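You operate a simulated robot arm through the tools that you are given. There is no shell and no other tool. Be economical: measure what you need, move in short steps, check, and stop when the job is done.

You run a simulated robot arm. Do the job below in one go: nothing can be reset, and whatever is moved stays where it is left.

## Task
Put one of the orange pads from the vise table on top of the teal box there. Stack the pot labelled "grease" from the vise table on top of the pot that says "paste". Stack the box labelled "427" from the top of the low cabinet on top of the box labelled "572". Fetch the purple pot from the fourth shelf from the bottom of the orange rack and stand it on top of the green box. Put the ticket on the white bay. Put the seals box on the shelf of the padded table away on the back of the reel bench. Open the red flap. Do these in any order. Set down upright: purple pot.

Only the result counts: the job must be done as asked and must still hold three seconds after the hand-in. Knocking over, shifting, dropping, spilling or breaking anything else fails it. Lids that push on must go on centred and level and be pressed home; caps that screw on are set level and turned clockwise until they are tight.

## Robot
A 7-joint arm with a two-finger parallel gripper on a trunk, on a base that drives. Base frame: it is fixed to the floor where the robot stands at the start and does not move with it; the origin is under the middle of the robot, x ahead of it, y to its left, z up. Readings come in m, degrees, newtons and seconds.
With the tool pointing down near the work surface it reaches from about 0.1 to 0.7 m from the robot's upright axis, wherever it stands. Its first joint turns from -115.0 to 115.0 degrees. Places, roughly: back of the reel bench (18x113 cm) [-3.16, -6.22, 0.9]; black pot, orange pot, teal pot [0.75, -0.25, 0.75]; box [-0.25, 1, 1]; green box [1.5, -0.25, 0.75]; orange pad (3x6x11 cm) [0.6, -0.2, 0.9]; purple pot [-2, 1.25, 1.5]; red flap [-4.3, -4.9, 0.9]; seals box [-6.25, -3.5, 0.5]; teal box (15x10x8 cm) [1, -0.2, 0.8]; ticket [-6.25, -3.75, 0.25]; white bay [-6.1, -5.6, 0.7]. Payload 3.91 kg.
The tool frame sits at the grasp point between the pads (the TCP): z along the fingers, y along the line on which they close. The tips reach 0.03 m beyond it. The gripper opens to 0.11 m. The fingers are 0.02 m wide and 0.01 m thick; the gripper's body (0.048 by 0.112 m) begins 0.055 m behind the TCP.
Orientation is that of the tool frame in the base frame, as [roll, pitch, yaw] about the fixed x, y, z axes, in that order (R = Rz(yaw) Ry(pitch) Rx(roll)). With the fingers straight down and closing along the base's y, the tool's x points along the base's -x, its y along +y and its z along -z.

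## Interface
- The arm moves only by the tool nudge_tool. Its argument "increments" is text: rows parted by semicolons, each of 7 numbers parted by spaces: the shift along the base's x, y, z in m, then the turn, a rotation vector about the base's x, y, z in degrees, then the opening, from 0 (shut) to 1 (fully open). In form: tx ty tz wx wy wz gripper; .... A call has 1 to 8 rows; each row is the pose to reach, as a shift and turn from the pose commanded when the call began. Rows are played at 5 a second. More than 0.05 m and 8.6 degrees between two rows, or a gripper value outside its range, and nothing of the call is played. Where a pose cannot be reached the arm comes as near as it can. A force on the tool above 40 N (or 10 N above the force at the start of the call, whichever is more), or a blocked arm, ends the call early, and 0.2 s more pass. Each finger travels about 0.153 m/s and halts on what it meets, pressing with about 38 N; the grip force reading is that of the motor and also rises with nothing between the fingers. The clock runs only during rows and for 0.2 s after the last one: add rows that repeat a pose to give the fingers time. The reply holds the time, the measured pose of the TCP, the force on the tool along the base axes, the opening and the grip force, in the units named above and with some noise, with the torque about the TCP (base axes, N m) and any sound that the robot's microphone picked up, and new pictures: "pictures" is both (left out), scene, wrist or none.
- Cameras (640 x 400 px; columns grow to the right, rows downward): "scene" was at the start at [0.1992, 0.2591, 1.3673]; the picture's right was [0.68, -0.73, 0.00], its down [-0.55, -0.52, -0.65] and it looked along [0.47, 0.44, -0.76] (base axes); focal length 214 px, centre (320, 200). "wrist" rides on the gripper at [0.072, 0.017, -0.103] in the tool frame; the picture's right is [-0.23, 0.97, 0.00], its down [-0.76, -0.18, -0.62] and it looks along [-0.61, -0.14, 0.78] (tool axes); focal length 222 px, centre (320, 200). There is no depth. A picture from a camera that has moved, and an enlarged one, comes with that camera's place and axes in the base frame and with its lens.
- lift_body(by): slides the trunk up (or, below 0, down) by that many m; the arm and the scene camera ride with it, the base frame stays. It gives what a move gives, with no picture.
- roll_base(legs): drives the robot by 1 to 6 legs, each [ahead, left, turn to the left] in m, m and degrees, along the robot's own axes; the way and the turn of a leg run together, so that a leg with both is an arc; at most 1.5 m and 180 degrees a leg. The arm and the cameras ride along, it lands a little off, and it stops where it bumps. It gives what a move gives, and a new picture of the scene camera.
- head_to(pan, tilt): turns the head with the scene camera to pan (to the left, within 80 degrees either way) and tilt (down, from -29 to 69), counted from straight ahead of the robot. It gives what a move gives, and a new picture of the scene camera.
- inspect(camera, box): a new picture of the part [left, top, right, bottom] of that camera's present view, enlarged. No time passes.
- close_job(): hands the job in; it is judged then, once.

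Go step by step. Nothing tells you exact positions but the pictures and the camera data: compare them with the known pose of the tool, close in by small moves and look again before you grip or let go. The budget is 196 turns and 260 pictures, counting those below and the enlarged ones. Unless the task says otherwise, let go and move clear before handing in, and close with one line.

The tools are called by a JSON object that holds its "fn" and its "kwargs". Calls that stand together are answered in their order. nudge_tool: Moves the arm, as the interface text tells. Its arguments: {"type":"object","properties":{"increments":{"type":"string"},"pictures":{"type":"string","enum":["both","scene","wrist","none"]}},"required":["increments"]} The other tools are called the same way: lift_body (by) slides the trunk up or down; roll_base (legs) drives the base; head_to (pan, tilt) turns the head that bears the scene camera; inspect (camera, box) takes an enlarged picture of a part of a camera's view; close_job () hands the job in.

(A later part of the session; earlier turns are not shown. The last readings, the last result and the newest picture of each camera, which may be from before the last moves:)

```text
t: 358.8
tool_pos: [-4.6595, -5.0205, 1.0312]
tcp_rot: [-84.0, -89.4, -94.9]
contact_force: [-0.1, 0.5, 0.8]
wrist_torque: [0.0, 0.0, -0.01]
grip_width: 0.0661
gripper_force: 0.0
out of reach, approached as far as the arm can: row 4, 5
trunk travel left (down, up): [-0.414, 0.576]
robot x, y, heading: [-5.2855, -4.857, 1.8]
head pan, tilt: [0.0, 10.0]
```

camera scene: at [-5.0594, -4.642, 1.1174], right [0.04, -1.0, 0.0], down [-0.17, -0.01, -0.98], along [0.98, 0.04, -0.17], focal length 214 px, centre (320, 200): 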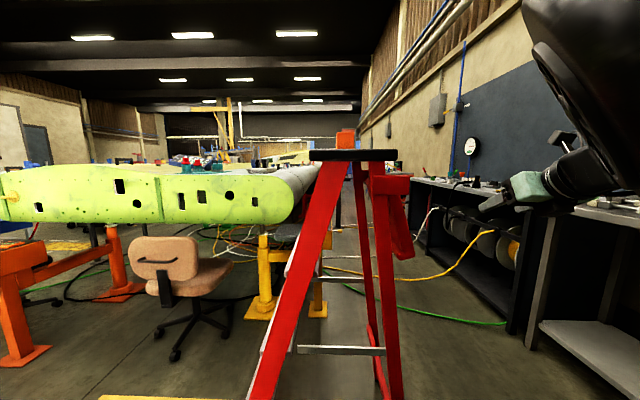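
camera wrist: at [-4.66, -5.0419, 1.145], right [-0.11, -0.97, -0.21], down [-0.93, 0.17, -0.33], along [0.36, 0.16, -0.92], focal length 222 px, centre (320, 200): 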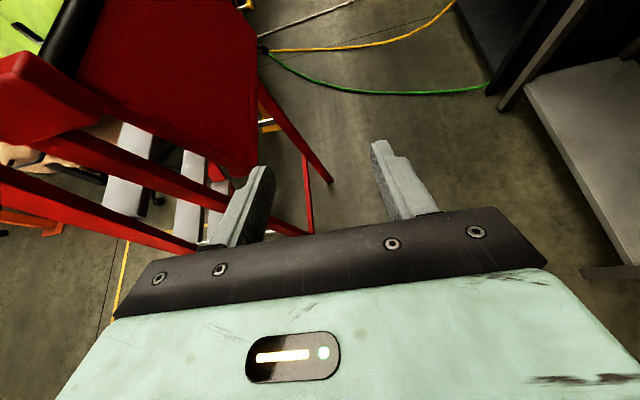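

The tool is horizontal. I roll it to match the flap's lean and bring the open fingers to just west of the flap's edge.

{"fn": "nudge_tool", "kwargs": {"increments": "0.0 0.028 -0.03 -2.5 0 0 0.6; 0.01 0.056 -0.06 -5 0 0 0.6; 0.03 0.085 -0.09 -7.5 0 0 0.6; 0.05 0.115 -0.115 -10 0 0 0.6; 0.08 0.1415 -0.131 -13 0 0 0.6; 0.0995 0.1415 -0.131 -13 0 0 0.6; 0.0995 0.1415 -0.131 -13 0 0 0.6", "pictures": "both"}}

{"fn": "inspect", "kwargs": {"camera": "scene", "box": [330, 160, 450, 260]}}

```text
t: 360.4
tool_pos: [-4.5578, -4.8818, 0.8986]
tcp_rot: [90.6, -77.6, 90.3]
contact_force: [-0.2, -1.0, -0.3]
wrist_torque: [-0.02, -0.01, 0.02]
grip_width: 0.0662
gripper_force: 0.1
out of reach, approached as far as the arm can: row 1, 2, 3, 4
trunk travel left (down, up): [-0.414, 0.576]
robot x, y, heading: [-5.2895, -4.8561, 2.1]
head pan, tilt: [0.0, 10.0]
camera scene: at [-5.0594, -4.6418, 1.1173], right [0.04, -1.0, 0.0], down [-0.17, -0.01, -0.98], along [0.98, 0.04, -0.17], focal length 214 px, centre (320, 200)
camera wrist: at [-4.6629, -4.8844, 0.9724], right [0.02, -1.0, -0.01], down [-0.63, 0.0, -0.78], along [0.78, 0.02, -0.62], focal length 222 px, centre (320, 200)
```

scene: 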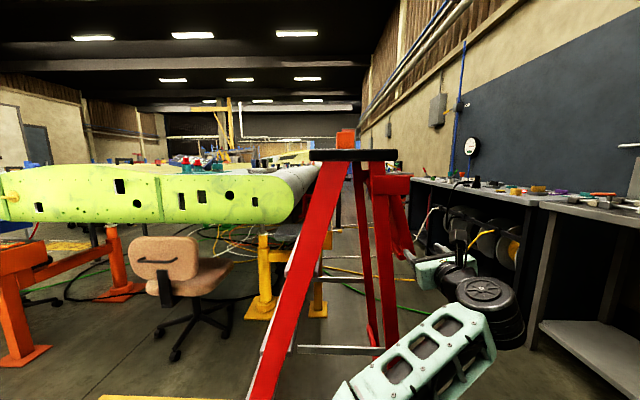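
wrist: 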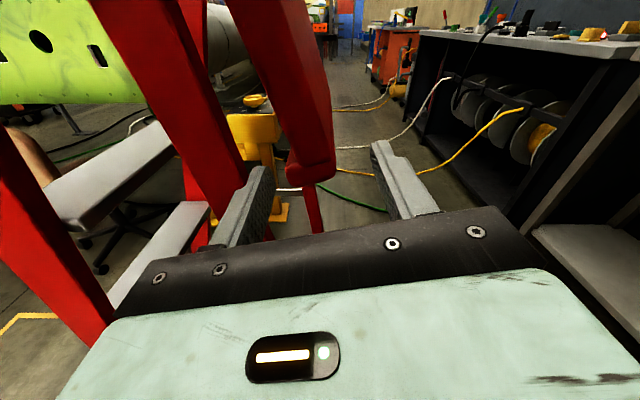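

```text
4.00 times, centred on (390, 210) of scene
camera zoom: at [-5.0594, -4.6418, 1.1173], right [0.04, -1.0, 0.0], down [-0.17, -0.01, -0.98], along [0.98, 0.04, -0.17], focal length 858 px, centre (40, 160)
```

zoom: 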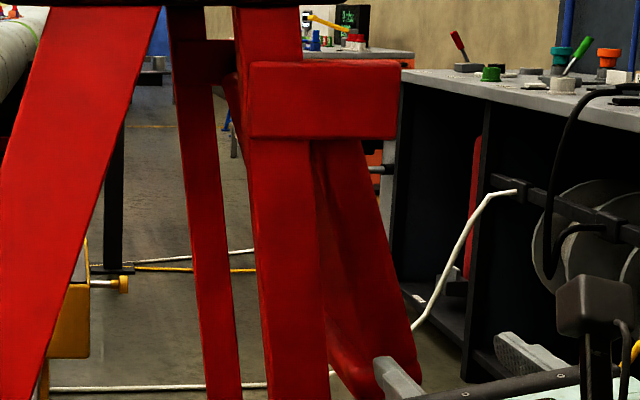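

The flap edge lies neatly between the fingers, with the leg clear. I advance and narrow the fingers to a loose cage around the plate.

{"fn": "nudge_tool", "kwargs": {"increments": "0.03 0 0 0 0 0 0.55; 0.06 0 0 0 0 0 0.5; 0.09 0 0 0 0 0 0.45; 0.09 0 0 0 0 0 0.35; 0.09 0 0 0 0 0 0.35", "pictures": "wrist"}}

```text
t: 361.1
tool_pos: [-4.5021, -4.8541, 0.9184]
tcp_rot: [80.9, -82.1, 102.3]
contact_force: [-24.9, -8.1, -6.5]
wrist_torque: [-1.03, -0.47, -0.31]
grip_width: 0.0387
gripper_force: 37.6
out of reach, approached as far as the arm can: row 3
trunk travel left (down, up): [-0.414, 0.576]
robot x, y, heading: [-5.2888, -4.8584, 2.2]
head pan, tilt: [0.0, 10.0]
stopped in row 3: the force on the tool passed its limit at 85 N (the readings are from after the stop); the commanded pose is now the measured one
camera wrist: at [-4.6076, -4.8657, 0.9902], right [0.06, -0.99, -0.09], down [-0.61, 0.04, -0.79], along [0.79, 0.1, -0.6], focal length 222 px, centre (320, 200)
```

wrist: 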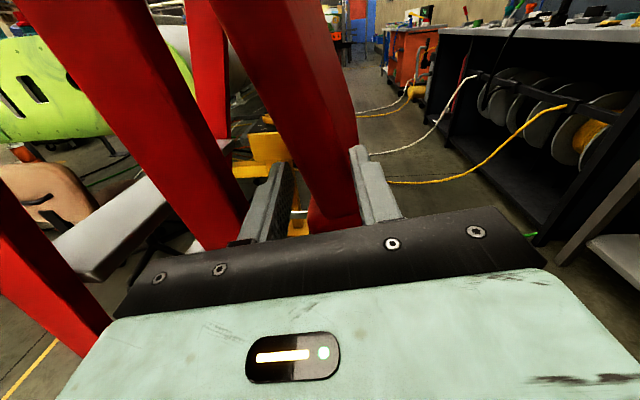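

The arm ran out of reach and pressed on something (85 N). I open the fingers, back off west, and check the ladder.

{"fn": "nudge_tool", "kwargs": {"increments": "0 0 0 0 0 0 0.6; -0.02 -0.005 0 0 0 0 0.6; -0.05 -0.015 -0.005 0 0 0 0.6; -0.09 -0.025 -0.01 0 0 0 0.6", "pictures": "both"}}

{"fn": "inspect", "kwargs": {"camera": "scene", "box": [320, 140, 450, 280]}}

```text
t: 362.1
tool_pos: [-4.593, -4.8753, 0.9028]
tcp_rot: [84.3, -81.7, 99.4]
contact_force: [-0.8, -0.2, -0.4]
wrist_torque: [-0.01, -0.04, 0.0]
grip_width: 0.0663
gripper_force: 0.1
trunk travel left (down, up): [-0.414, 0.576]
robot x, y, heading: [-5.2892, -4.8564, 2.1]
head pan, tilt: [0.0, 10.0]
camera scene: at [-5.0593, -4.6425, 1.1173], right [0.04, -1.0, 0.0], down [-0.17, -0.01, -0.98], along [0.98, 0.04, -0.17], focal length 214 px, centre (320, 200)
camera wrist: at [-4.6984, -4.8873, 0.9766], right [0.06, -0.99, -0.09], down [-0.61, 0.03, -0.79], along [0.79, 0.1, -0.61], focal length 222 px, centre (320, 200)
```

scene: 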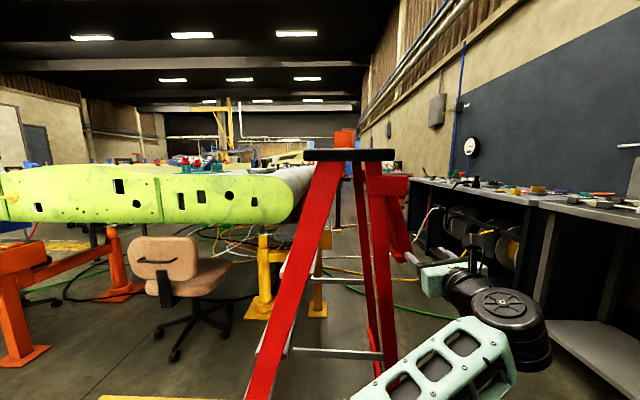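
wrist: 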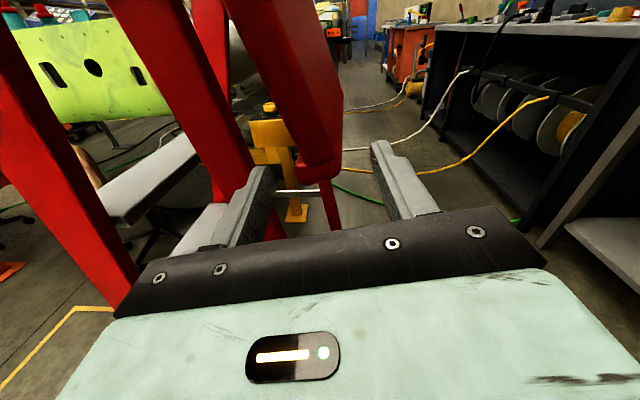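

```text
2.86 times, centred on (385, 210) of scene
camera zoom: at [-5.0593, -4.6425, 1.1173], right [0.04, -1.0, 0.0], down [-0.17, -0.01, -0.98], along [0.98, 0.04, -0.17], focal length 613 px, centre (134, 171)
```

zoom: 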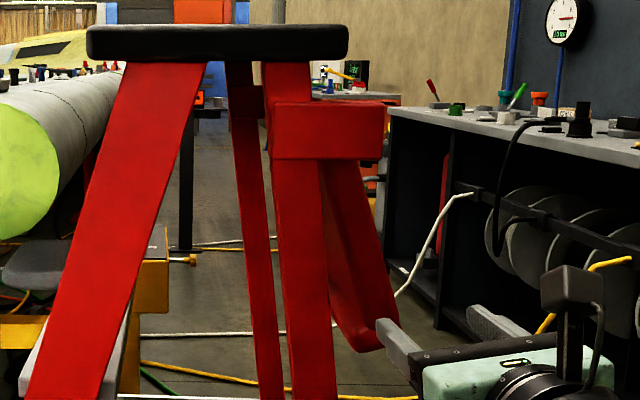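

The ladder turned slightly (about 1 cm at its west end). I pull the tool back, restore its orientation, and bring the base closer so the arm won't run out of reach.

{"fn": "nudge_tool", "kwargs": {"increments": "-0.03 -0.005 0 -1.5 0 -0.8 0.6; -0.06 -0.01 0 -3 0 -1.6 0.6; -0.09 -0.015 0 -4.6 0 -2.3 0.6; -0.09 -0.015 0 -4.6 0 -2.3 0.6", "pictures": "none"}}

{"fn": "roll_base", "kwargs": {"legs": [[0.14, 0, -2]]}}

{"fn": "inspect", "kwargs": {"camera": "wrist", "box": [0, 0, 640, 400]}}

```text
t: 363.1
tool_pos: [-4.6144, -4.8602, 0.9376]
tcp_rot: [86.9, -77.3, 94.3]
contact_force: [-0.4, 0.3, -0.7]
wrist_torque: [0.03, 0.0, 0.01]
grip_width: 0.0661
gripper_force: 0.1
out of reach, approached as far as the arm can: row 1, 2, 3, 4
trunk travel left (down, up): [-0.414, 0.576]
robot x, y, heading: [-5.2883, -4.8565, 2.2]
head pan, tilt: [0.0, 10.0]
```

```text
t: 364.2
tool_pos: [-4.521, -4.8746, 0.9382]
tcp_rot: [86.1, -77.4, 93.9]
contact_force: [-1.4, -0.6, 0.1]
wrist_torque: [-0.01, 0.02, 0.02]
grip_width: 0.0658
gripper_force: 0.1
trunk travel left (down, up): [-0.414, 0.576]
robot x, y, heading: [-5.1943, -4.8571, 0.8]
head pan, tilt: [0.0, 10.0]
stopped in leg 1: the force on the tool passed its limit at 79 N (the readings are from after the stop); the commanded pose is now the measured one
camera scene: at [-4.9591, -4.6456, 1.1175], right [0.01, -1.0, 0.0], down [-0.17, 0.0, -0.98], along [0.98, 0.01, -0.17], focal length 214 px, centre (320, 200)
```

scene: 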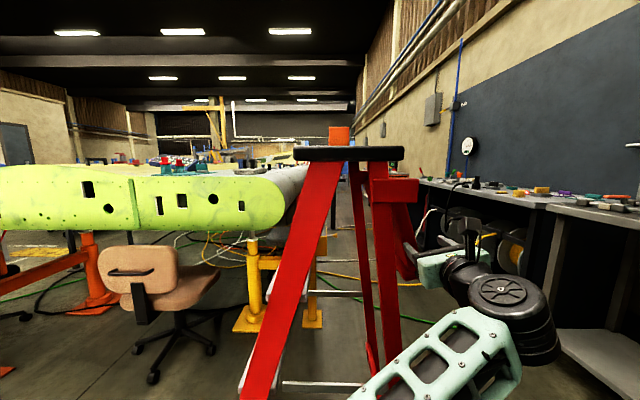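

```text
1.00 times, centred on (320, 200) of wrist (not enlarged: the box is as wide or as high as the picture)
camera zoom: at [-4.6274, -4.8742, 1.0109], right [0.0, -1.0, -0.01], down [-0.61, 0.01, -0.79], along [0.79, 0.01, -0.61], focal length 222 px, centre (320, 200)
```

zoom: 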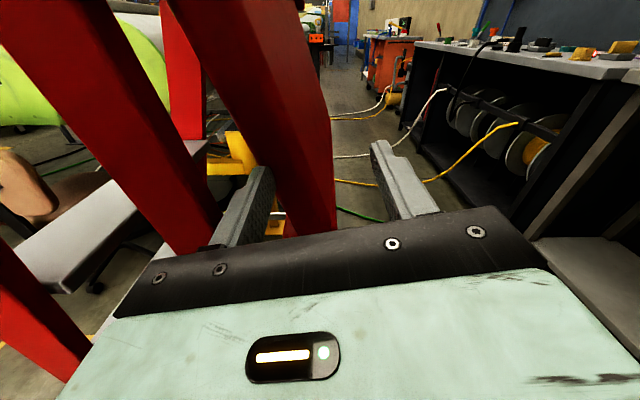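

{"fn": "inspect", "kwargs": {"camera": "wrist", "box": [180, 60, 420, 250]}}

{"fn": "inspect", "kwargs": {"camera": "scene", "box": [280, 130, 440, 290]}}

```text
2.11 times, centred on (300, 155) of wrist
camera zoom: at [-4.6274, -4.8742, 1.0109], right [0.0, -1.0, -0.01], down [-0.61, 0.01, -0.79], along [0.79, 0.01, -0.61], focal length 468 px, centre (362, 295)
```

zoom: 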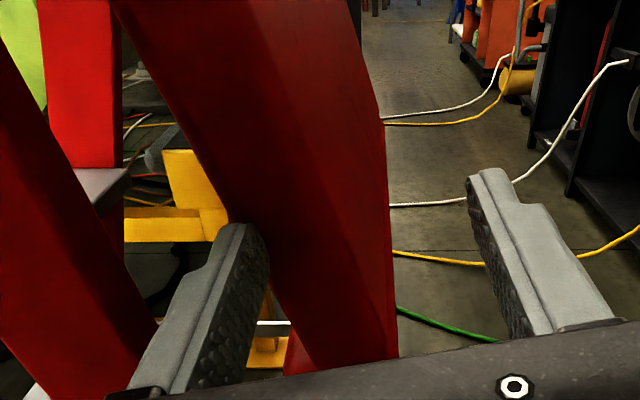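

```text
2.50 times, centred on (360, 210) of scene
camera zoom: at [-4.9591, -4.6456, 1.1175], right [0.01, -1.0, 0.0], down [-0.17, 0.0, -0.98], along [0.98, 0.01, -0.17], focal length 536 px, centre (220, 175)
```

zoom: 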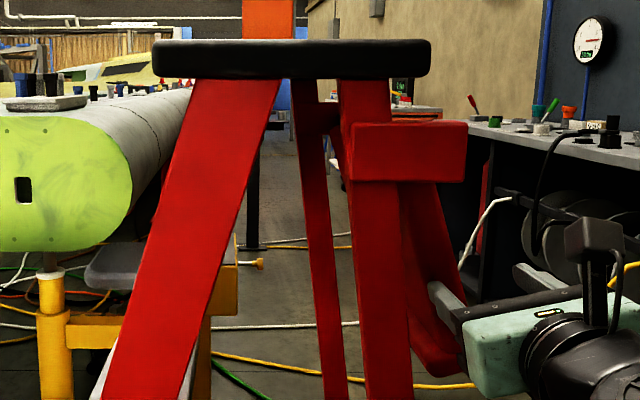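

I now understand: the tray's side wall is ~4 cm thick, centred near y=-4.866 at z=0.868, so my fingers were too far south. I back the base 5.5 cm, lower the trunk, and re-align.

{"fn": "roll_base", "kwargs": {"legs": [[-0.055, 0, 0]]}}

{"fn": "lift_body", "kwargs": {"by": -0.07}}

{"fn": "nudge_tool", "kwargs": {"increments": "0 0.005 0 0 0 0 0.52; 0 0.008 0 0 0 0 0.52", "pictures": "wrist"}}

{"fn": "inspect", "kwargs": {"camera": "wrist", "box": [180, 60, 420, 250]}}

```text
t: 365.2
tool_pos: [-4.5771, -4.8759, 0.9376]
tcp_rot: [86.0, -77.4, 93.9]
contact_force: [0.2, -0.5, 1.2]
wrist_torque: [-0.03, -0.01, 0.01]
grip_width: 0.0659
gripper_force: 0.1
trunk travel left (down, up): [-0.414, 0.576]
robot x, y, heading: [-5.2442, -4.8557, 0.2]
head pan, tilt: [0.0, 10.0]
camera scene: at [-5.0141, -4.6464, 1.1174], right [0.01, -1.0, 0.0], down [-0.17, 0.0, -0.98], along [0.98, 0.01, -0.17], focal length 214 px, centre (320, 200)
```

scene: 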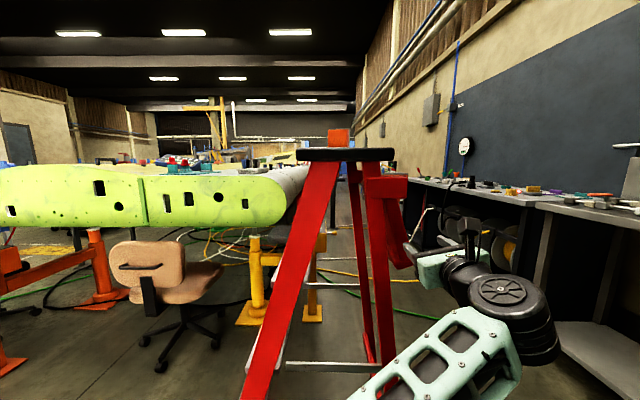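

```text
t: 366.3
tool_pos: [-4.5765, -4.8746, 0.8689]
tcp_rot: [86.0, -77.4, 93.9]
contact_force: [0.0, 0.2, -0.1]
wrist_torque: [-0.02, 0.01, -0.03]
grip_width: 0.066
gripper_force: 0.0
trunk travel left (down, up): [-0.344, 0.646]
robot x, y, heading: [-5.2471, -4.858, 0.4]
head pan, tilt: [0.0, 10.0]
```

```text
t: 366.9
tool_pos: [-4.5785, -4.8658, 0.8684]
tcp_rot: [86.1, -77.5, 93.9]
contact_force: [0.1, -0.4, -0.6]
wrist_torque: [0.0, -0.02, 0.0]
grip_width: 0.0572
gripper_force: 0.1
trunk travel left (down, up): [-0.344, 0.646]
robot x, y, heading: [-5.2483, -4.8569, 0.6]
head pan, tilt: [0.0, 10.0]
camera wrist: at [-4.6828, -4.8668, 0.941], right [0.0, -1.0, -0.01], down [-0.61, 0.01, -0.79], along [0.79, 0.01, -0.61], focal length 222 px, centre (320, 200)
```

wrist: 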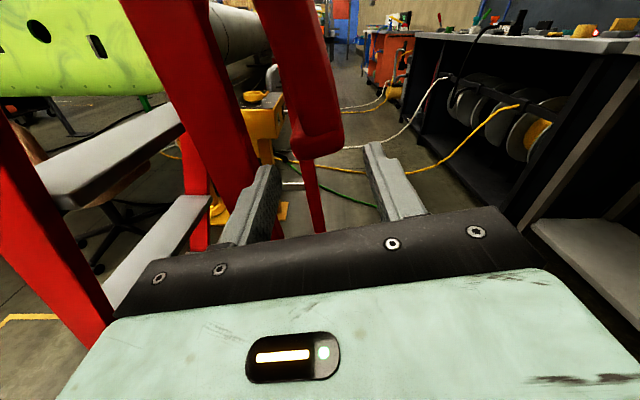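

```text
2.11 times, centred on (300, 155) of wrist
camera zoom: at [-4.6828, -4.8668, 0.941], right [0.0, -1.0, -0.01], down [-0.61, 0.01, -0.79], along [0.79, 0.01, -0.61], focal length 468 px, centre (362, 295)
```

zoom: 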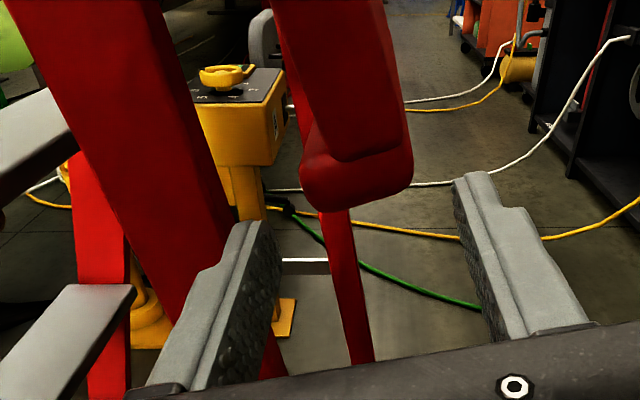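

Now it's clear: the tray edge spans y -4.834…-4.883 and the leg is at -4.80. I recentre to y≈-4.859, open to 0.6, and insert stepwise.

{"fn": "nudge_tool", "kwargs": {"increments": "0 0.007 0 0 0 0 0.6; 0.025 0.007 0 0 0 0 0.6; 0.05 0.007 0 0 0 0 0.6; 0.065 0.007 0 0 0 0 0.6; 0.065 0.007 0 0 0 0 0.6", "pictures": "wrist"}}

{"fn": "inspect", "kwargs": {"camera": "wrist", "box": [180, 60, 420, 250]}}

```text
t: 368.1
tool_pos: [-4.5141, -4.8597, 0.8688]
tcp_rot: [85.2, -77.5, 94.7]
contact_force: [-27.1, 0.6, 11.1]
wrist_torque: [0.5, 0.37, 1.2]
grip_width: 0.0652
gripper_force: 0.1
trunk travel left (down, up): [-0.344, 0.646]
robot x, y, heading: [-5.2504, -4.8538, 0.7]
head pan, tilt: [0.0, 10.0]
camera wrist: at [-4.6201, -4.8595, 0.9403], right [0.0, -1.0, -0.01], down [-0.61, 0.01, -0.79], along [0.79, 0.01, -0.61], focal length 222 px, centre (320, 200)
```

wrist: 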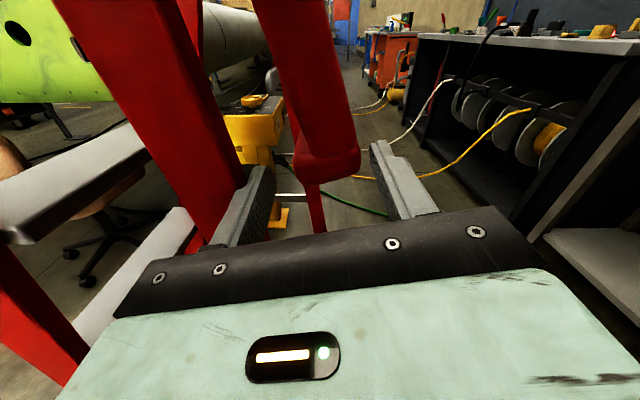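

```text
2.11 times, centred on (300, 155) of wrist
camera zoom: at [-4.6201, -4.8595, 0.9403], right [0.0, -1.0, -0.01], down [-0.61, 0.01, -0.79], along [0.79, 0.01, -0.61], focal length 468 px, centre (362, 295)
```

zoom: 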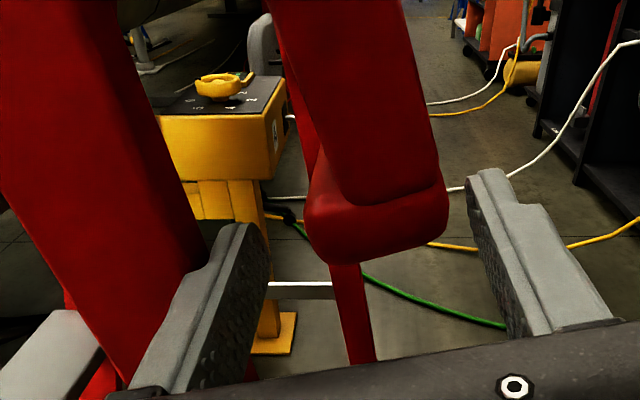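

The left finger's outer step touched the leg. I back off 2 cm, narrow to 0.51 and shift 2 mm south, then insert again.

{"fn": "nudge_tool", "kwargs": {"increments": "-0.02 0 0 0 0 0 0.6; -0.02 -0.0025 0 0 0 0 0.51; -0.02 -0.0025 0 0 0 0 0.51; 0 -0.0025 0 0 0 0 0.51; 0.02 -0.0025 0 0 0 0 0.51; 0.035 -0.0025 0 0 0 0 0.51; 0.035 -0.0025 0 0 0 0 0.51", "pictures": "wrist"}}

{"fn": "inspect", "kwargs": {"camera": "wrist", "box": [180, 60, 420, 250]}}

```text
t: 369.7
tool_pos: [-4.4747, -4.8636, 0.8697]
tcp_rot: [86.1, -77.5, 93.8]
contact_force: [0.2, 1.5, -0.2]
wrist_torque: [-0.03, 0.0, -0.07]
grip_width: 0.0568
gripper_force: 1.1
trunk travel left (down, up): [-0.344, 0.646]
robot x, y, heading: [-5.2471, -4.8557, 0.8]
head pan, tilt: [0.0, 10.0]
camera wrist: at [-4.5805, -4.8635, 0.9419], right [0.0, -1.0, -0.01], down [-0.61, 0.01, -0.79], along [0.79, 0.01, -0.61], focal length 222 px, centre (320, 200)
```

wrist: 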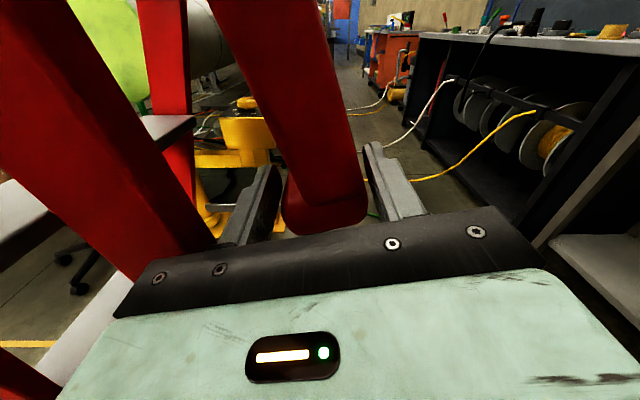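

```text
2.11 times, centred on (300, 155) of wrist
camera zoom: at [-4.5805, -4.8635, 0.9419], right [0.0, -1.0, -0.01], down [-0.61, 0.01, -0.79], along [0.79, 0.01, -0.61], focal length 468 px, centre (362, 295)
```

zoom: 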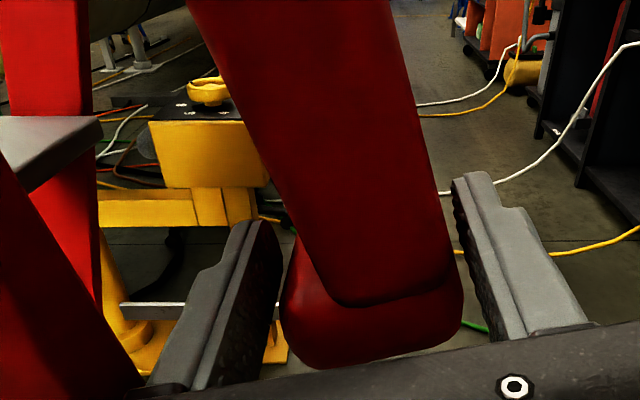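

The tray edge is caged between the fingers with no force. I start the swing around the hinge: three 8° steps, then check.

{"fn": "nudge_tool", "kwargs": {"increments": "0 -0.013 0.0025 -4 0 0 0.51; 0 -0.0259 0.0054 -8 0 0 0.51; 0 -0.0385 0.0095 -12 0 0 0.51; 0 -0.0507 0.0144 -16 0 0 0.51; 0 -0.0625 0.0203 -20 0 0 0.51; 0 -0.074 0.0267 -24 0 0 0.51", "pictures": "both"}}

```text
t: 371.1
tool_pos: [-4.4765, -4.9361, 0.8941]
tcp_rot: [88.7, -53.4, 91.5]
contact_force: [-0.8, 1.9, 0.1]
wrist_torque: [0.03, -0.04, -0.01]
grip_width: 0.0568
gripper_force: 0.5
trunk travel left (down, up): [-0.344, 0.646]
robot x, y, heading: [-5.2438, -4.8571, 0.9]
head pan, tilt: [0.0, 10.0]
camera scene: at [-5.0141, -4.6463, 1.0474], right [0.01, -1.0, 0.0], down [-0.17, 0.0, -0.98], along [0.98, 0.01, -0.17], focal length 214 px, centre (320, 200)
camera wrist: at [-4.5823, -4.9062, 0.9614], right [0.0, -0.92, 0.4], down [-0.61, -0.32, -0.73], along [0.79, -0.24, -0.56], focal length 222 px, centre (320, 200)
```

scene: 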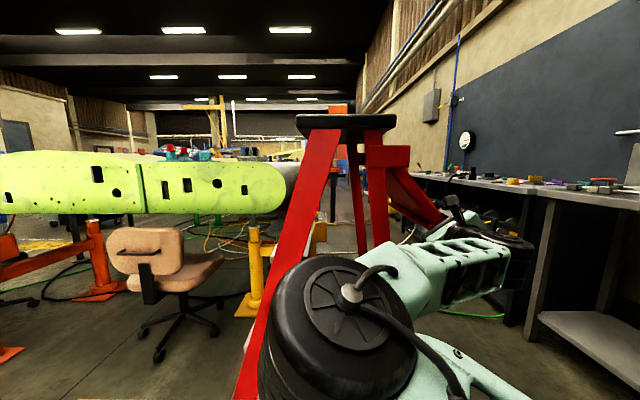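
wrist: 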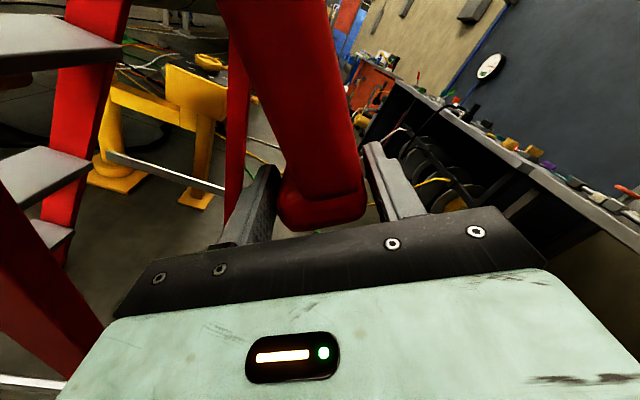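

The flap follows with almost no force. I continue the swing.

{"fn": "nudge_tool", "kwargs": {"increments": "0 -0.011 0.0072 -4 0 0 0.51; 0 -0.0214 0.0154 -8 0 0 0.51; 0 -0.0312 0.0242 -12 0 0 0.51; 0 -0.0404 0.0336 -16 0 0 0.51; 0 -0.0489 0.0437 -20 0 0 0.51; 0 -0.0567 0.0544 -24 0 0 0.51; 0 -0.0638 0.0656 -28 0 0 0.51; 0 -0.07 0.0772 -32 0 0 0.51", "pictures": "both"}}

```text
t: 372.9
tool_pos: [-4.4769, -5.007, 0.9717]
tcp_rot: [89.5, -21.3, 91.0]
contact_force: [-0.8, 1.7, -2.7]
wrist_torque: [-0.02, -0.01, 0.02]
grip_width: 0.0575
gripper_force: 1.2
trunk travel left (down, up): [-0.344, 0.646]
robot x, y, heading: [-5.2491, -4.8524, 0.9]
head pan, tilt: [0.0, 10.0]
camera scene: at [-5.014, -4.6463, 1.0474], right [0.01, -1.0, 0.0], down [-0.17, 0.0, -0.98], along [0.98, 0.01, -0.17], focal length 214 px, centre (320, 200)
camera wrist: at [-4.5827, -4.9467, 1.0124], right [0.0, -0.57, 0.82], down [-0.61, -0.65, -0.45], along [0.79, -0.5, -0.35], focal length 222 px, centre (320, 200)
```

scene: 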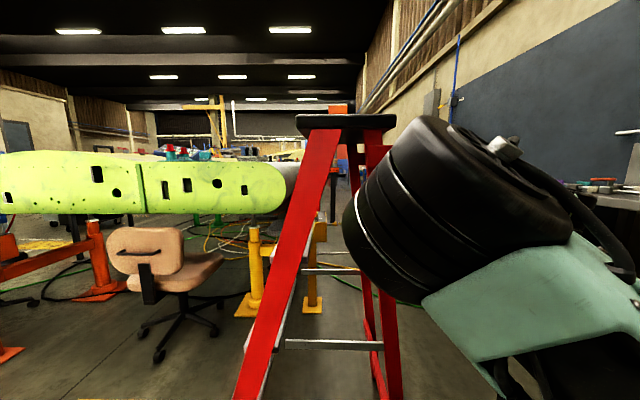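
wrist: 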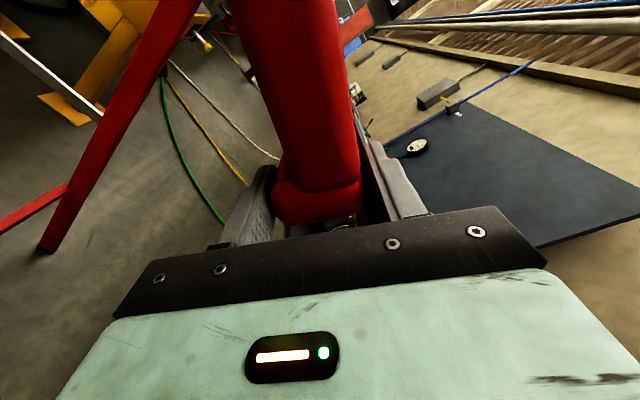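

{"fn": "nudge_tool", "kwargs": {"increments": "0 -0.0053 0.012 -4 0 0 0.51; 0 -0.0099 0.0244 -8 0 0 0.51; 0 -0.0136 0.037 -12 0 0 0.51; 0 -0.0164 0.0499 -16 0 0 0.51; 0 -0.0183 0.063 -20 0 0 0.51; 0 -0.0193 0.0761 -24 0 0 0.51", "pictures": "both"}}

```text
t: 374.3
tool_pos: [-4.4737, -5.0265, 1.0448]
tcp_rot: [90.1, 2.6, 91.0]
contact_force: [-4.7, 3.7, -17.9]
wrist_torque: [0.36, 0.04, -0.11]
grip_width: 0.0647
gripper_force: 8.9
trunk travel left (down, up): [-0.344, 0.646]
robot x, y, heading: [-5.2445, -4.855, 0.5]
head pan, tilt: [0.0, 10.0]
camera scene: at [-5.0137, -4.6463, 1.0469], right [0.01, -1.0, 0.0], down [-0.17, 0.0, -0.98], along [0.98, 0.01, -0.17], focal length 214 px, centre (320, 200)
camera wrist: at [-4.5809, -4.9541, 1.0593], right [0.01, -0.18, 0.98], down [-0.61, -0.78, -0.14], along [0.79, -0.6, -0.12], focal length 222 px, centre (320, 200)
```

scene: 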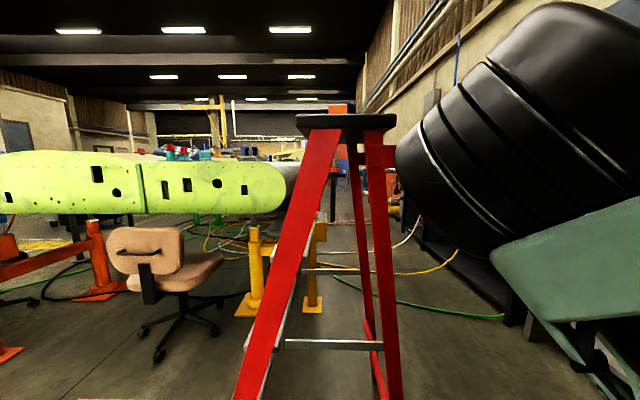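
wrist: 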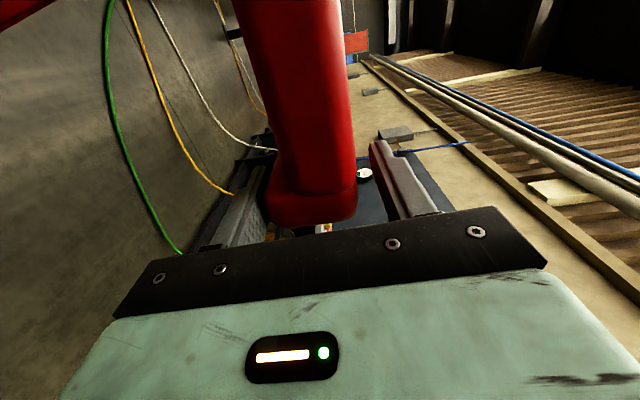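

I feel the end stop (18 N). I back off a little and see whether the flap stays up on its own.

{"fn": "nudge_tool", "kwargs": {"increments": "0 0 -0.008 0 0 0 0.6; 0 0 -0.012 0 0 0 0.62; 0 0 -0.014 0 0 0 0.62; 0 0 -0.014 0 0 0 0.62", "pictures": "wrist"}}

```text
t: 375.3
tool_pos: [-4.4759, -5.0266, 1.0342]
tcp_rot: [89.9, 2.5, 90.9]
contact_force: [0.3, -0.2, 0.2]
wrist_torque: [-0.03, -0.02, -0.01]
grip_width: 0.068
gripper_force: 0.0
trunk travel left (down, up): [-0.344, 0.646]
robot x, y, heading: [-5.2484, -4.8577, 0.7]
head pan, tilt: [0.0, 10.0]
camera wrist: at [-4.5814, -4.9538, 1.0474], right [0.0, -0.18, 0.98], down [-0.61, -0.78, -0.14], along [0.79, -0.6, -0.11], focal length 222 px, centre (320, 200)
```

wrist: 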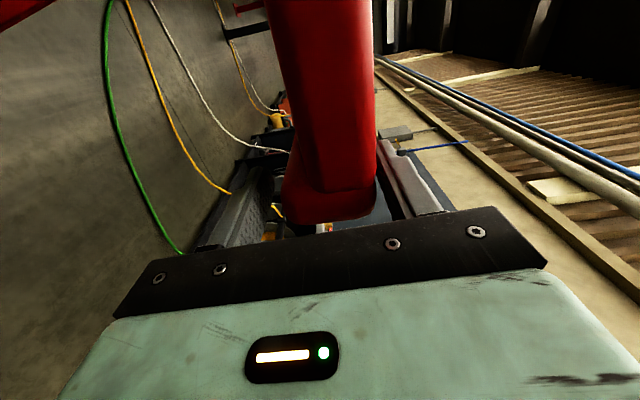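

The flap stays up by itself. I withdraw the fingers westward.

{"fn": "nudge_tool", "kwargs": {"increments": "-0.02 0 0 0 0 0 0.62; -0.04 0 0 0 0 0 0.62; -0.06 0 0 0 0 0 0.62; -0.08 0 0 0 0 0 0.62", "pictures": "both"}}

```text
t: 376.3
tool_pos: [-4.557, -5.0269, 1.0342]
tcp_rot: [89.9, 2.6, 90.9]
contact_force: [0.4, 0.6, 0.8]
wrist_torque: [0.03, 0.01, 0.01]
grip_width: 0.0683
gripper_force: 0.1
trunk travel left (down, up): [-0.344, 0.646]
robot x, y, heading: [-5.2459, -4.8583, 0.6]
head pan, tilt: [0.0, 10.0]
camera scene: at [-5.0141, -4.6464, 1.0474], right [0.01, -1.0, 0.0], down [-0.17, 0.0, -0.98], along [0.98, 0.01, -0.17], focal length 214 px, centre (320, 200)
camera wrist: at [-4.6629, -4.9545, 1.0475], right [0.0, -0.18, 0.98], down [-0.61, -0.78, -0.14], along [0.79, -0.6, -0.11], focal length 222 px, centre (320, 200)
```

scene: 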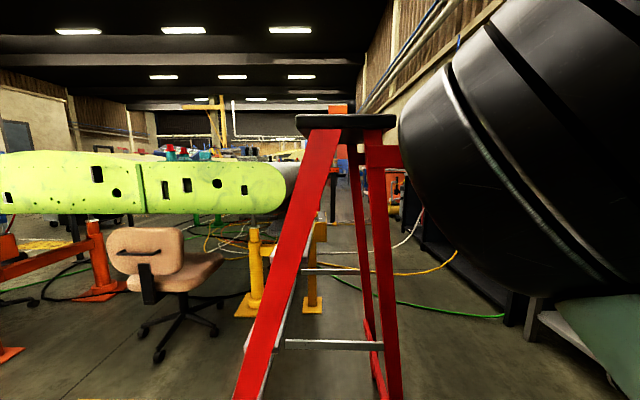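
wrist: 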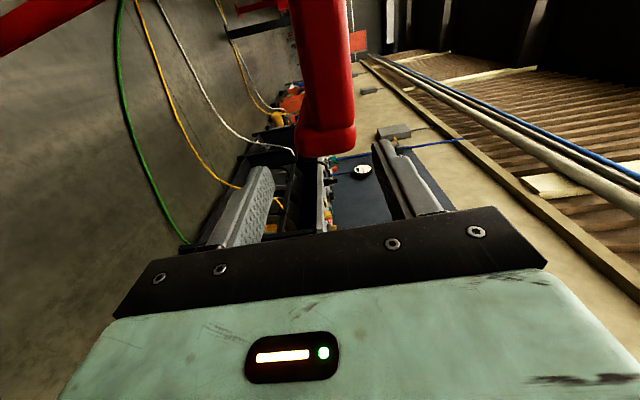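

The flap is open and free. Now for the ticket: I move the base clear of the ladder first, then restore the tool's roll.

{"fn": "roll_base", "kwargs": {"legs": [[-0.05, -0.2, 0], [-0.08, 0, 0]]}}

{"fn": "nudge_tool", "kwargs": {"increments": "0 0 0.01 8.4 0 0 0.6; 0 0 0.02 16.8 0 0 0.6; 0 0 0.03 25.2 0 0 0.6; 0 0 0.04 33.6 0 0 0.6; 0 0 0.05 42 0 0 0.6; 0 0 0.06 50.4 0 0 0.6; 0 0 0.07 58.8 0 0 0.6; 0 0 0.08 67.2 0 0 0.6", "pictures": "none"}}

```text
t: 378.0
tool_pos: [-4.6029, -5.2304, 1.0339]
tcp_rot: [89.9, 2.5, 90.4]
contact_force: [0.2, 0.0, 0.0]
wrist_torque: [-0.01, 0.01, 0.01]
grip_width: 0.0683
gripper_force: 0.0
trunk travel left (down, up): [-0.344, 0.646]
robot x, y, heading: [-5.2935, -5.0541, 0.3]
head pan, tilt: [0.0, 10.0]
stopped in leg 1: the robot was blocked; the commanded pose is now the measured one
camera scene: at [-5.0576, -4.8458, 1.0474], right [0.0, -1.0, 0.0], down [-0.17, 0.0, -0.98], along [0.98, 0.0, -0.17], focal length 214 px, centre (320, 200)
```

scene: 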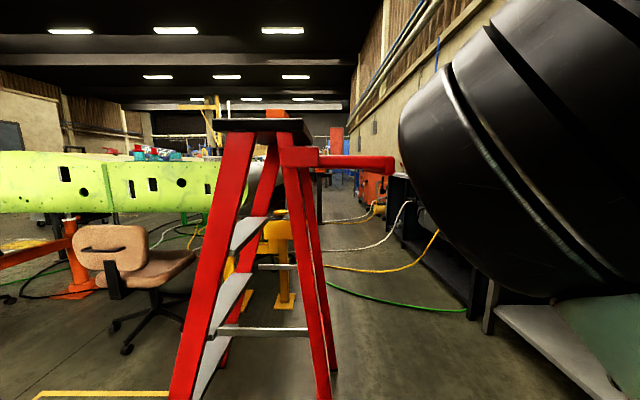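

```text
t: 379.8
tool_pos: [-4.6029, -5.232, 1.1134]
tcp_rot: [88.9, -64.8, 90.8]
contact_force: [-0.1, 0.4, 0.0]
wrist_torque: [0.02, 0.03, -0.03]
grip_width: 0.066
gripper_force: 0.0
trunk travel left (down, up): [-0.344, 0.646]
robot x, y, heading: [-5.2928, -5.0521, 0.3]
head pan, tilt: [0.0, 10.0]
```

{"fn": "nudge_tool", "kwargs": {"increments": "0 0 0 8.2 0 0 0.8; 0 0 0 16.4 0 0 0.8; 0 0 0 24.6 0 0 0.8", "pictures": "none"}}

{"fn": "nudge_tool", "kwargs": {"increments": "0 0 0 0 7.75 0 0.8; 0 0 0 0 15.5 0 0.8; 0 0 0 0 23.25 0 0.8; 0 0 0 0 31 0 0.8; 0 0 0 0 31 0 0.8", "pictures": "none"}}

```text
t: 380.6
tool_pos: [-4.602, -5.2298, 1.1132]
tcp_rot: [56.4, -89.1, 123.5]
contact_force: [-0.2, 0.6, -0.1]
wrist_torque: [0.01, 0.04, 0.01]
grip_width: 0.0882
gripper_force: 0.1
trunk travel left (down, up): [-0.344, 0.646]
robot x, y, heading: [-5.2924, -5.054, 0.1]
head pan, tilt: [0.0, 10.0]
```

```text
t: 381.8
tool_pos: [-4.6037, -5.2301, 1.1133]
tcp_rot: [178.6, -59.3, 1.4]
contact_force: [0.1, 0.0, 0.2]
wrist_torque: [0.04, 0.01, -0.01]
grip_width: 0.0883
gripper_force: 0.0
trunk travel left (down, up): [-0.344, 0.646]
robot x, y, heading: [-5.2943, -5.0548, 0.1]
head pan, tilt: [0.0, 10.0]
```

{"fn": "lift_body", "kwargs": {"by": 0.4}}

{"fn": "roll_base", "kwargs": {"legs": [[0.3, 0, 0], [0, 0, 90], [1.1, 0, 0], [0, 0, 90]]}}

{"fn": "lift_body", "kwargs": {"by": -0.4}}

{"fn": "lift_body", "kwargs": {"by": -0.34}}

```text
t: 385.6
tool_pos: [-4.603, -5.2291, 1.5138]
tcp_rot: [178.6, -59.4, 1.5]
contact_force: [0.4, -0.9, 0.1]
wrist_torque: [-0.04, 0.01, -0.01]
grip_width: 0.0881
gripper_force: 0.1
trunk travel left (down, up): [-0.744, 0.246]
robot x, y, heading: [-5.2926, -5.0529, -0.0]
head pan, tilt: [0.0, 10.0]
```

```text
t: 400.4
tool_pos: [-5.713, -3.829, 1.5126]
tcp_rot: [178.7, -59.4, -177.7]
contact_force: [-0.7, 0.1, 0.0]
wrist_torque: [0.0, -0.01, 0.0]
grip_width: 0.0882
gripper_force: 0.0
trunk travel left (down, up): [-0.744, 0.246]
robot x, y, heading: [-5.0201, -3.9923, -179.2]
head pan, tilt: [0.0, 10.0]
camera scene: at [-5.2515, -4.204, 1.4474], right [-0.02, 1.0, 0.0], down [0.17, 0.0, -0.98], along [-0.98, -0.02, -0.17], focal length 214 px, centre (320, 200)
```

scene: 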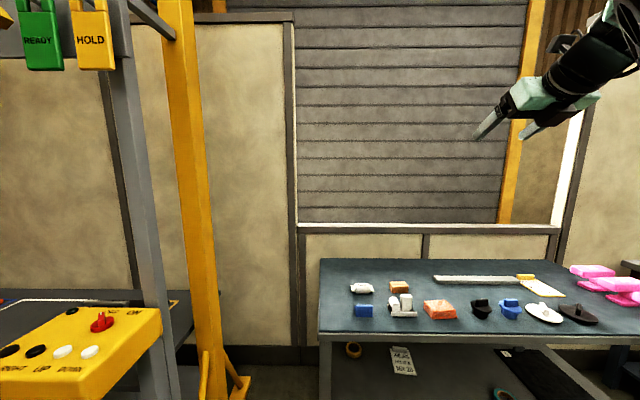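

```text
t: 404.2
tool_pos: [-5.714, -3.8302, 1.1136]
tcp_rot: [178.6, -59.4, -177.7]
contact_force: [-0.3, -0.7, -1.2]
wrist_torque: [-0.03, -0.01, 0.01]
grip_width: 0.088
gripper_force: 0.0
trunk travel left (down, up): [-0.344, 0.646]
robot x, y, heading: [-5.0243, -3.9969, -179.0]
head pan, tilt: [0.0, 10.0]
```

```text
t: 407.6
tool_pos: [-5.7121, -3.8288, 0.7746]
tcp_rot: [178.6, -59.4, -177.7]
contact_force: [-0.1, -0.5, -0.1]
wrist_torque: [-0.02, 0.01, -0.01]
grip_width: 0.0879
gripper_force: 0.1
trunk travel left (down, up): [-0.004, 0.986]
robot x, y, heading: [-5.0191, -3.9967, -179.0]
head pan, tilt: [0.0, 10.0]
```

I lower the tool in front of the table and look under it.

{"fn": "nudge_tool", "kwargs": {"increments": "-0.01 0 -0.045 0 0 0 1; -0.03 0.005 -0.09 0 0 0 1; -0.05 0.01 -0.135 0 0 0 1; -0.08 0.02 -0.175 0 0 0 1; -0.11 0.03 -0.21 0 0 0 1; -0.15 0.04 -0.235 0 0 0 1; -0.19 0.05 -0.25 0 0 0 1; -0.23 0.06 -0.26 0 0 0 1", "pictures": "wrist"}}

```text
refused: row 4 steps farther than a row can; nothing moved
```

{"fn": "nudge_tool", "kwargs": {"increments": "-0.005 0 -0.045 0 0 0 1; -0.015 0.005 -0.09 0 0 0 1; -0.03 0.01 -0.135 0 0 0 1; -0.055 0.02 -0.173 0 0 0 1; -0.085 0.03 -0.205 0 0 0 1; -0.12 0.04 -0.232 0 0 0 1; -0.16 0.05 -0.25 0 0 0 1; -0.2 0.06 -0.26 0 0 0 1", "pictures": "wrist"}}

```text
t: 409.4
tool_pos: [-5.9129, -3.7699, 0.5139]
tcp_rot: [178.6, -59.5, -177.8]
contact_force: [0.2, 0.4, 0.1]
wrist_torque: [-0.02, 0.0, 0.01]
grip_width: 0.1102
gripper_force: 0.1
trunk travel left (down, up): [-0.004, 0.986]
robot x, y, heading: [-5.0198, -3.9941, -178.8]
head pan, tilt: [0.0, 10.0]
camera wrist: at [-5.8628, -3.7525, 0.6297], right [0.1, 0.98, -0.18], down [0.93, -0.16, -0.34], along [-0.36, -0.14, -0.92], focal length 222 px, centre (320, 200)
```

wrist: 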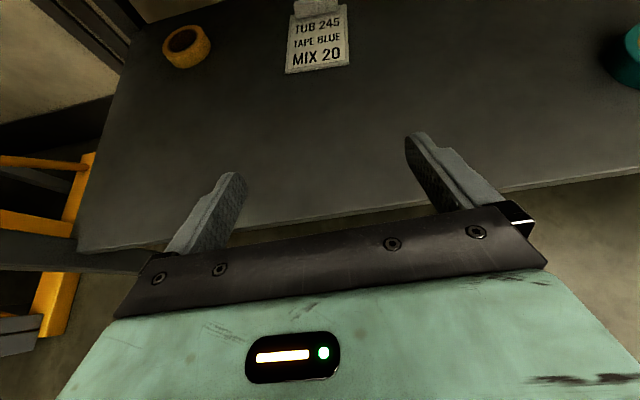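

The ticket lies straight ahead, yawed about -10°. I drive the base 0.24 m forward under the table edge.

{"fn": "roll_base", "kwargs": {"legs": [[0.24, 0, 0]]}}

{"fn": "inspect", "kwargs": {"camera": "wrist", "box": [180, 0, 460, 175]}}

```text
t: 411.1
tool_pos: [-6.1494, -3.7772, 0.5146]
tcp_rot: [178.6, -59.4, -177.7]
contact_force: [0.3, -0.1, 0.0]
wrist_torque: [0.01, -0.02, -0.01]
grip_width: 0.11
gripper_force: 0.0
trunk travel left (down, up): [-0.004, 0.986]
robot x, y, heading: [-5.258, -4.0003, -178.7]
head pan, tilt: [0.0, 10.0]
camera scene: at [-5.488, -4.2084, 0.7074], right [-0.02, 1.0, 0.0], down [0.17, 0.0, -0.98], along [-0.98, -0.02, -0.17], focal length 214 px, centre (320, 200)
```

scene: 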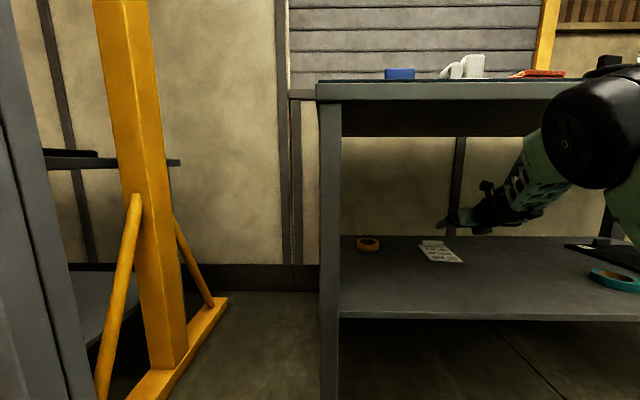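

```text
2.29 times, centred on (320, 88) of wrist
camera zoom: at [-6.0995, -3.7579, 0.6296], right [0.1, 0.98, -0.18], down [0.93, -0.16, -0.34], along [-0.36, -0.14, -0.92], focal length 508 px, centre (320, 457)
```

zoom: 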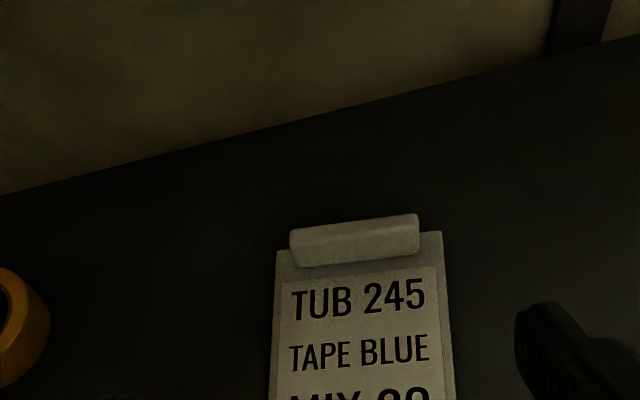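

The ticket's grip block is 8 cm wide at (-6.347,-3.759), z 0.363–0.39. I align (yaw -5.8°) and go to a pre-grasp pose.

{"fn": "nudge_tool", "kwargs": {"increments": "-0.032 0.003 -0.0235 0 0 -1.5 1; -0.0645 0.006 -0.047 0 0 -3 1; -0.097 0.009 -0.0705 0 0 -4.5 1; -0.129 0.012 -0.094 0 0 -5.8 1; -0.129 0.012 -0.094 0 0 -5.8 1", "pictures": "none"}}

{"fn": "inspect", "kwargs": {"camera": "wrist", "box": [200, 60, 440, 210]}}

```text
t: 412.3
tool_pos: [-6.2778, -3.7644, 0.4226]
tcp_rot: [178.6, -59.5, 176.4]
contact_force: [1.1, -0.1, 0.2]
wrist_torque: [0.0, 0.02, -0.02]
grip_width: 0.1097
gripper_force: 0.0
trunk travel left (down, up): [-0.004, 0.986]
robot x, y, heading: [-5.2565, -3.9983, -179.0]
head pan, tilt: [0.0, 10.0]
```

```text
2.67 times, centred on (320, 135) of wrist
camera zoom: at [-6.2263, -3.7528, 0.5384], right [0.2, 0.96, -0.18], down [0.91, -0.25, -0.34], along [-0.37, -0.1, -0.92], focal length 592 px, centre (320, 373)
```

zoom: 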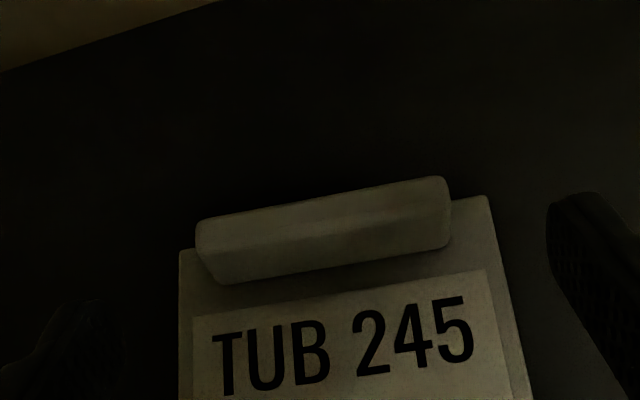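

{"fn": "nudge_tool", "kwargs": {"increments": "-0.012 0 -0.008 0 0 -1 1; -0.025 0.001 -0.0165 0 0 -2 1; -0.038 0.002 -0.025 0 0 -2 1; -0.05 0.0025 -0.0335 0 0 -2 1; -0.05 0.0025 -0.0335 0 0 -2 1", "pictures": "none"}}

{"fn": "inspect", "kwargs": {"camera": "wrist", "box": [200, 80, 440, 230]}}

```text
t: 413.5
tool_pos: [-6.3283, -3.7613, 0.3883]
tcp_rot: [178.7, -59.7, 174.4]
contact_force: [-1.2, -0.1, 12.5]
wrist_torque: [-0.66, 0.35, -0.09]
grip_width: 0.1099
gripper_force: 0.1
trunk travel left (down, up): [-0.004, 0.986]
robot x, y, heading: [-5.2589, -4.0017, -178.9]
head pan, tilt: [0.0, 10.0]
```

```text
2.67 times, centred on (320, 155) of wrist
camera zoom: at [-6.2752, -3.7501, 0.5048], right [0.23, 0.96, -0.18], down [0.9, -0.28, -0.35], along [-0.38, -0.09, -0.92], focal length 592 px, centre (320, 320)
```

zoom: 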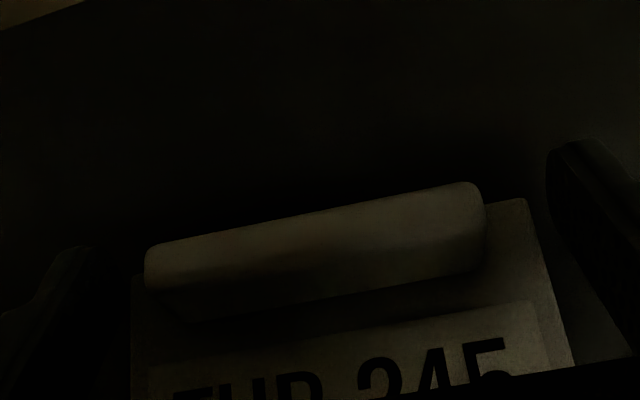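

A fingertip touches down; I rise 4 mm, close on the block and lift.

{"fn": "nudge_tool", "kwargs": {"increments": "-0.002 0 0.004 0 0 0 1; -0.002 0 0.004 0 0 0 0.6; -0.002 0 0.004 0 0 0 0.6; -0.002 0 0.004 0 0 0 0.6; -0.002 0 0.02 0 0 0 0.6; 0.005 0 0.045 0 0 0 0.6; 0.015 0 0.07 0 0 0 0.6", "pictures": "wrist"}}

```text
t: 415.1
tool_pos: [-6.3106, -3.7616, 0.4555]
tcp_rot: [178.6, -59.2, 174.5]
contact_force: [-0.9, -1.3, -0.9]
wrist_torque: [-0.04, -0.01, -0.03]
grip_width: 0.0789
gripper_force: 38.8
trunk travel left (down, up): [-0.004, 0.986]
robot x, y, heading: [-5.2582, -4.003, -179.3]
head pan, tilt: [0.0, 10.0]
camera wrist: at [-6.2596, -3.7502, 0.5713], right [0.23, 0.96, -0.18], down [0.9, -0.28, -0.34], along [-0.38, -0.09, -0.92], focal length 222 px, centre (320, 200)
```

wrist: 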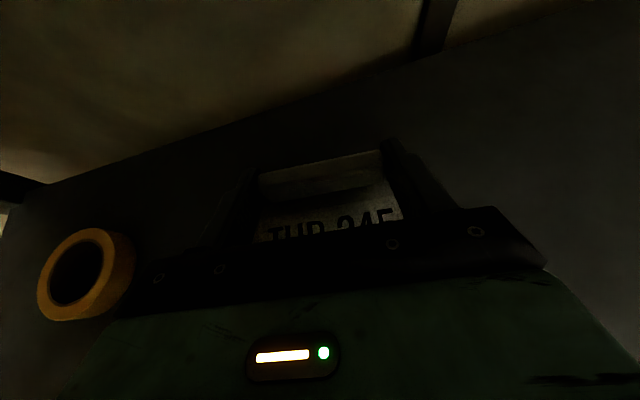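

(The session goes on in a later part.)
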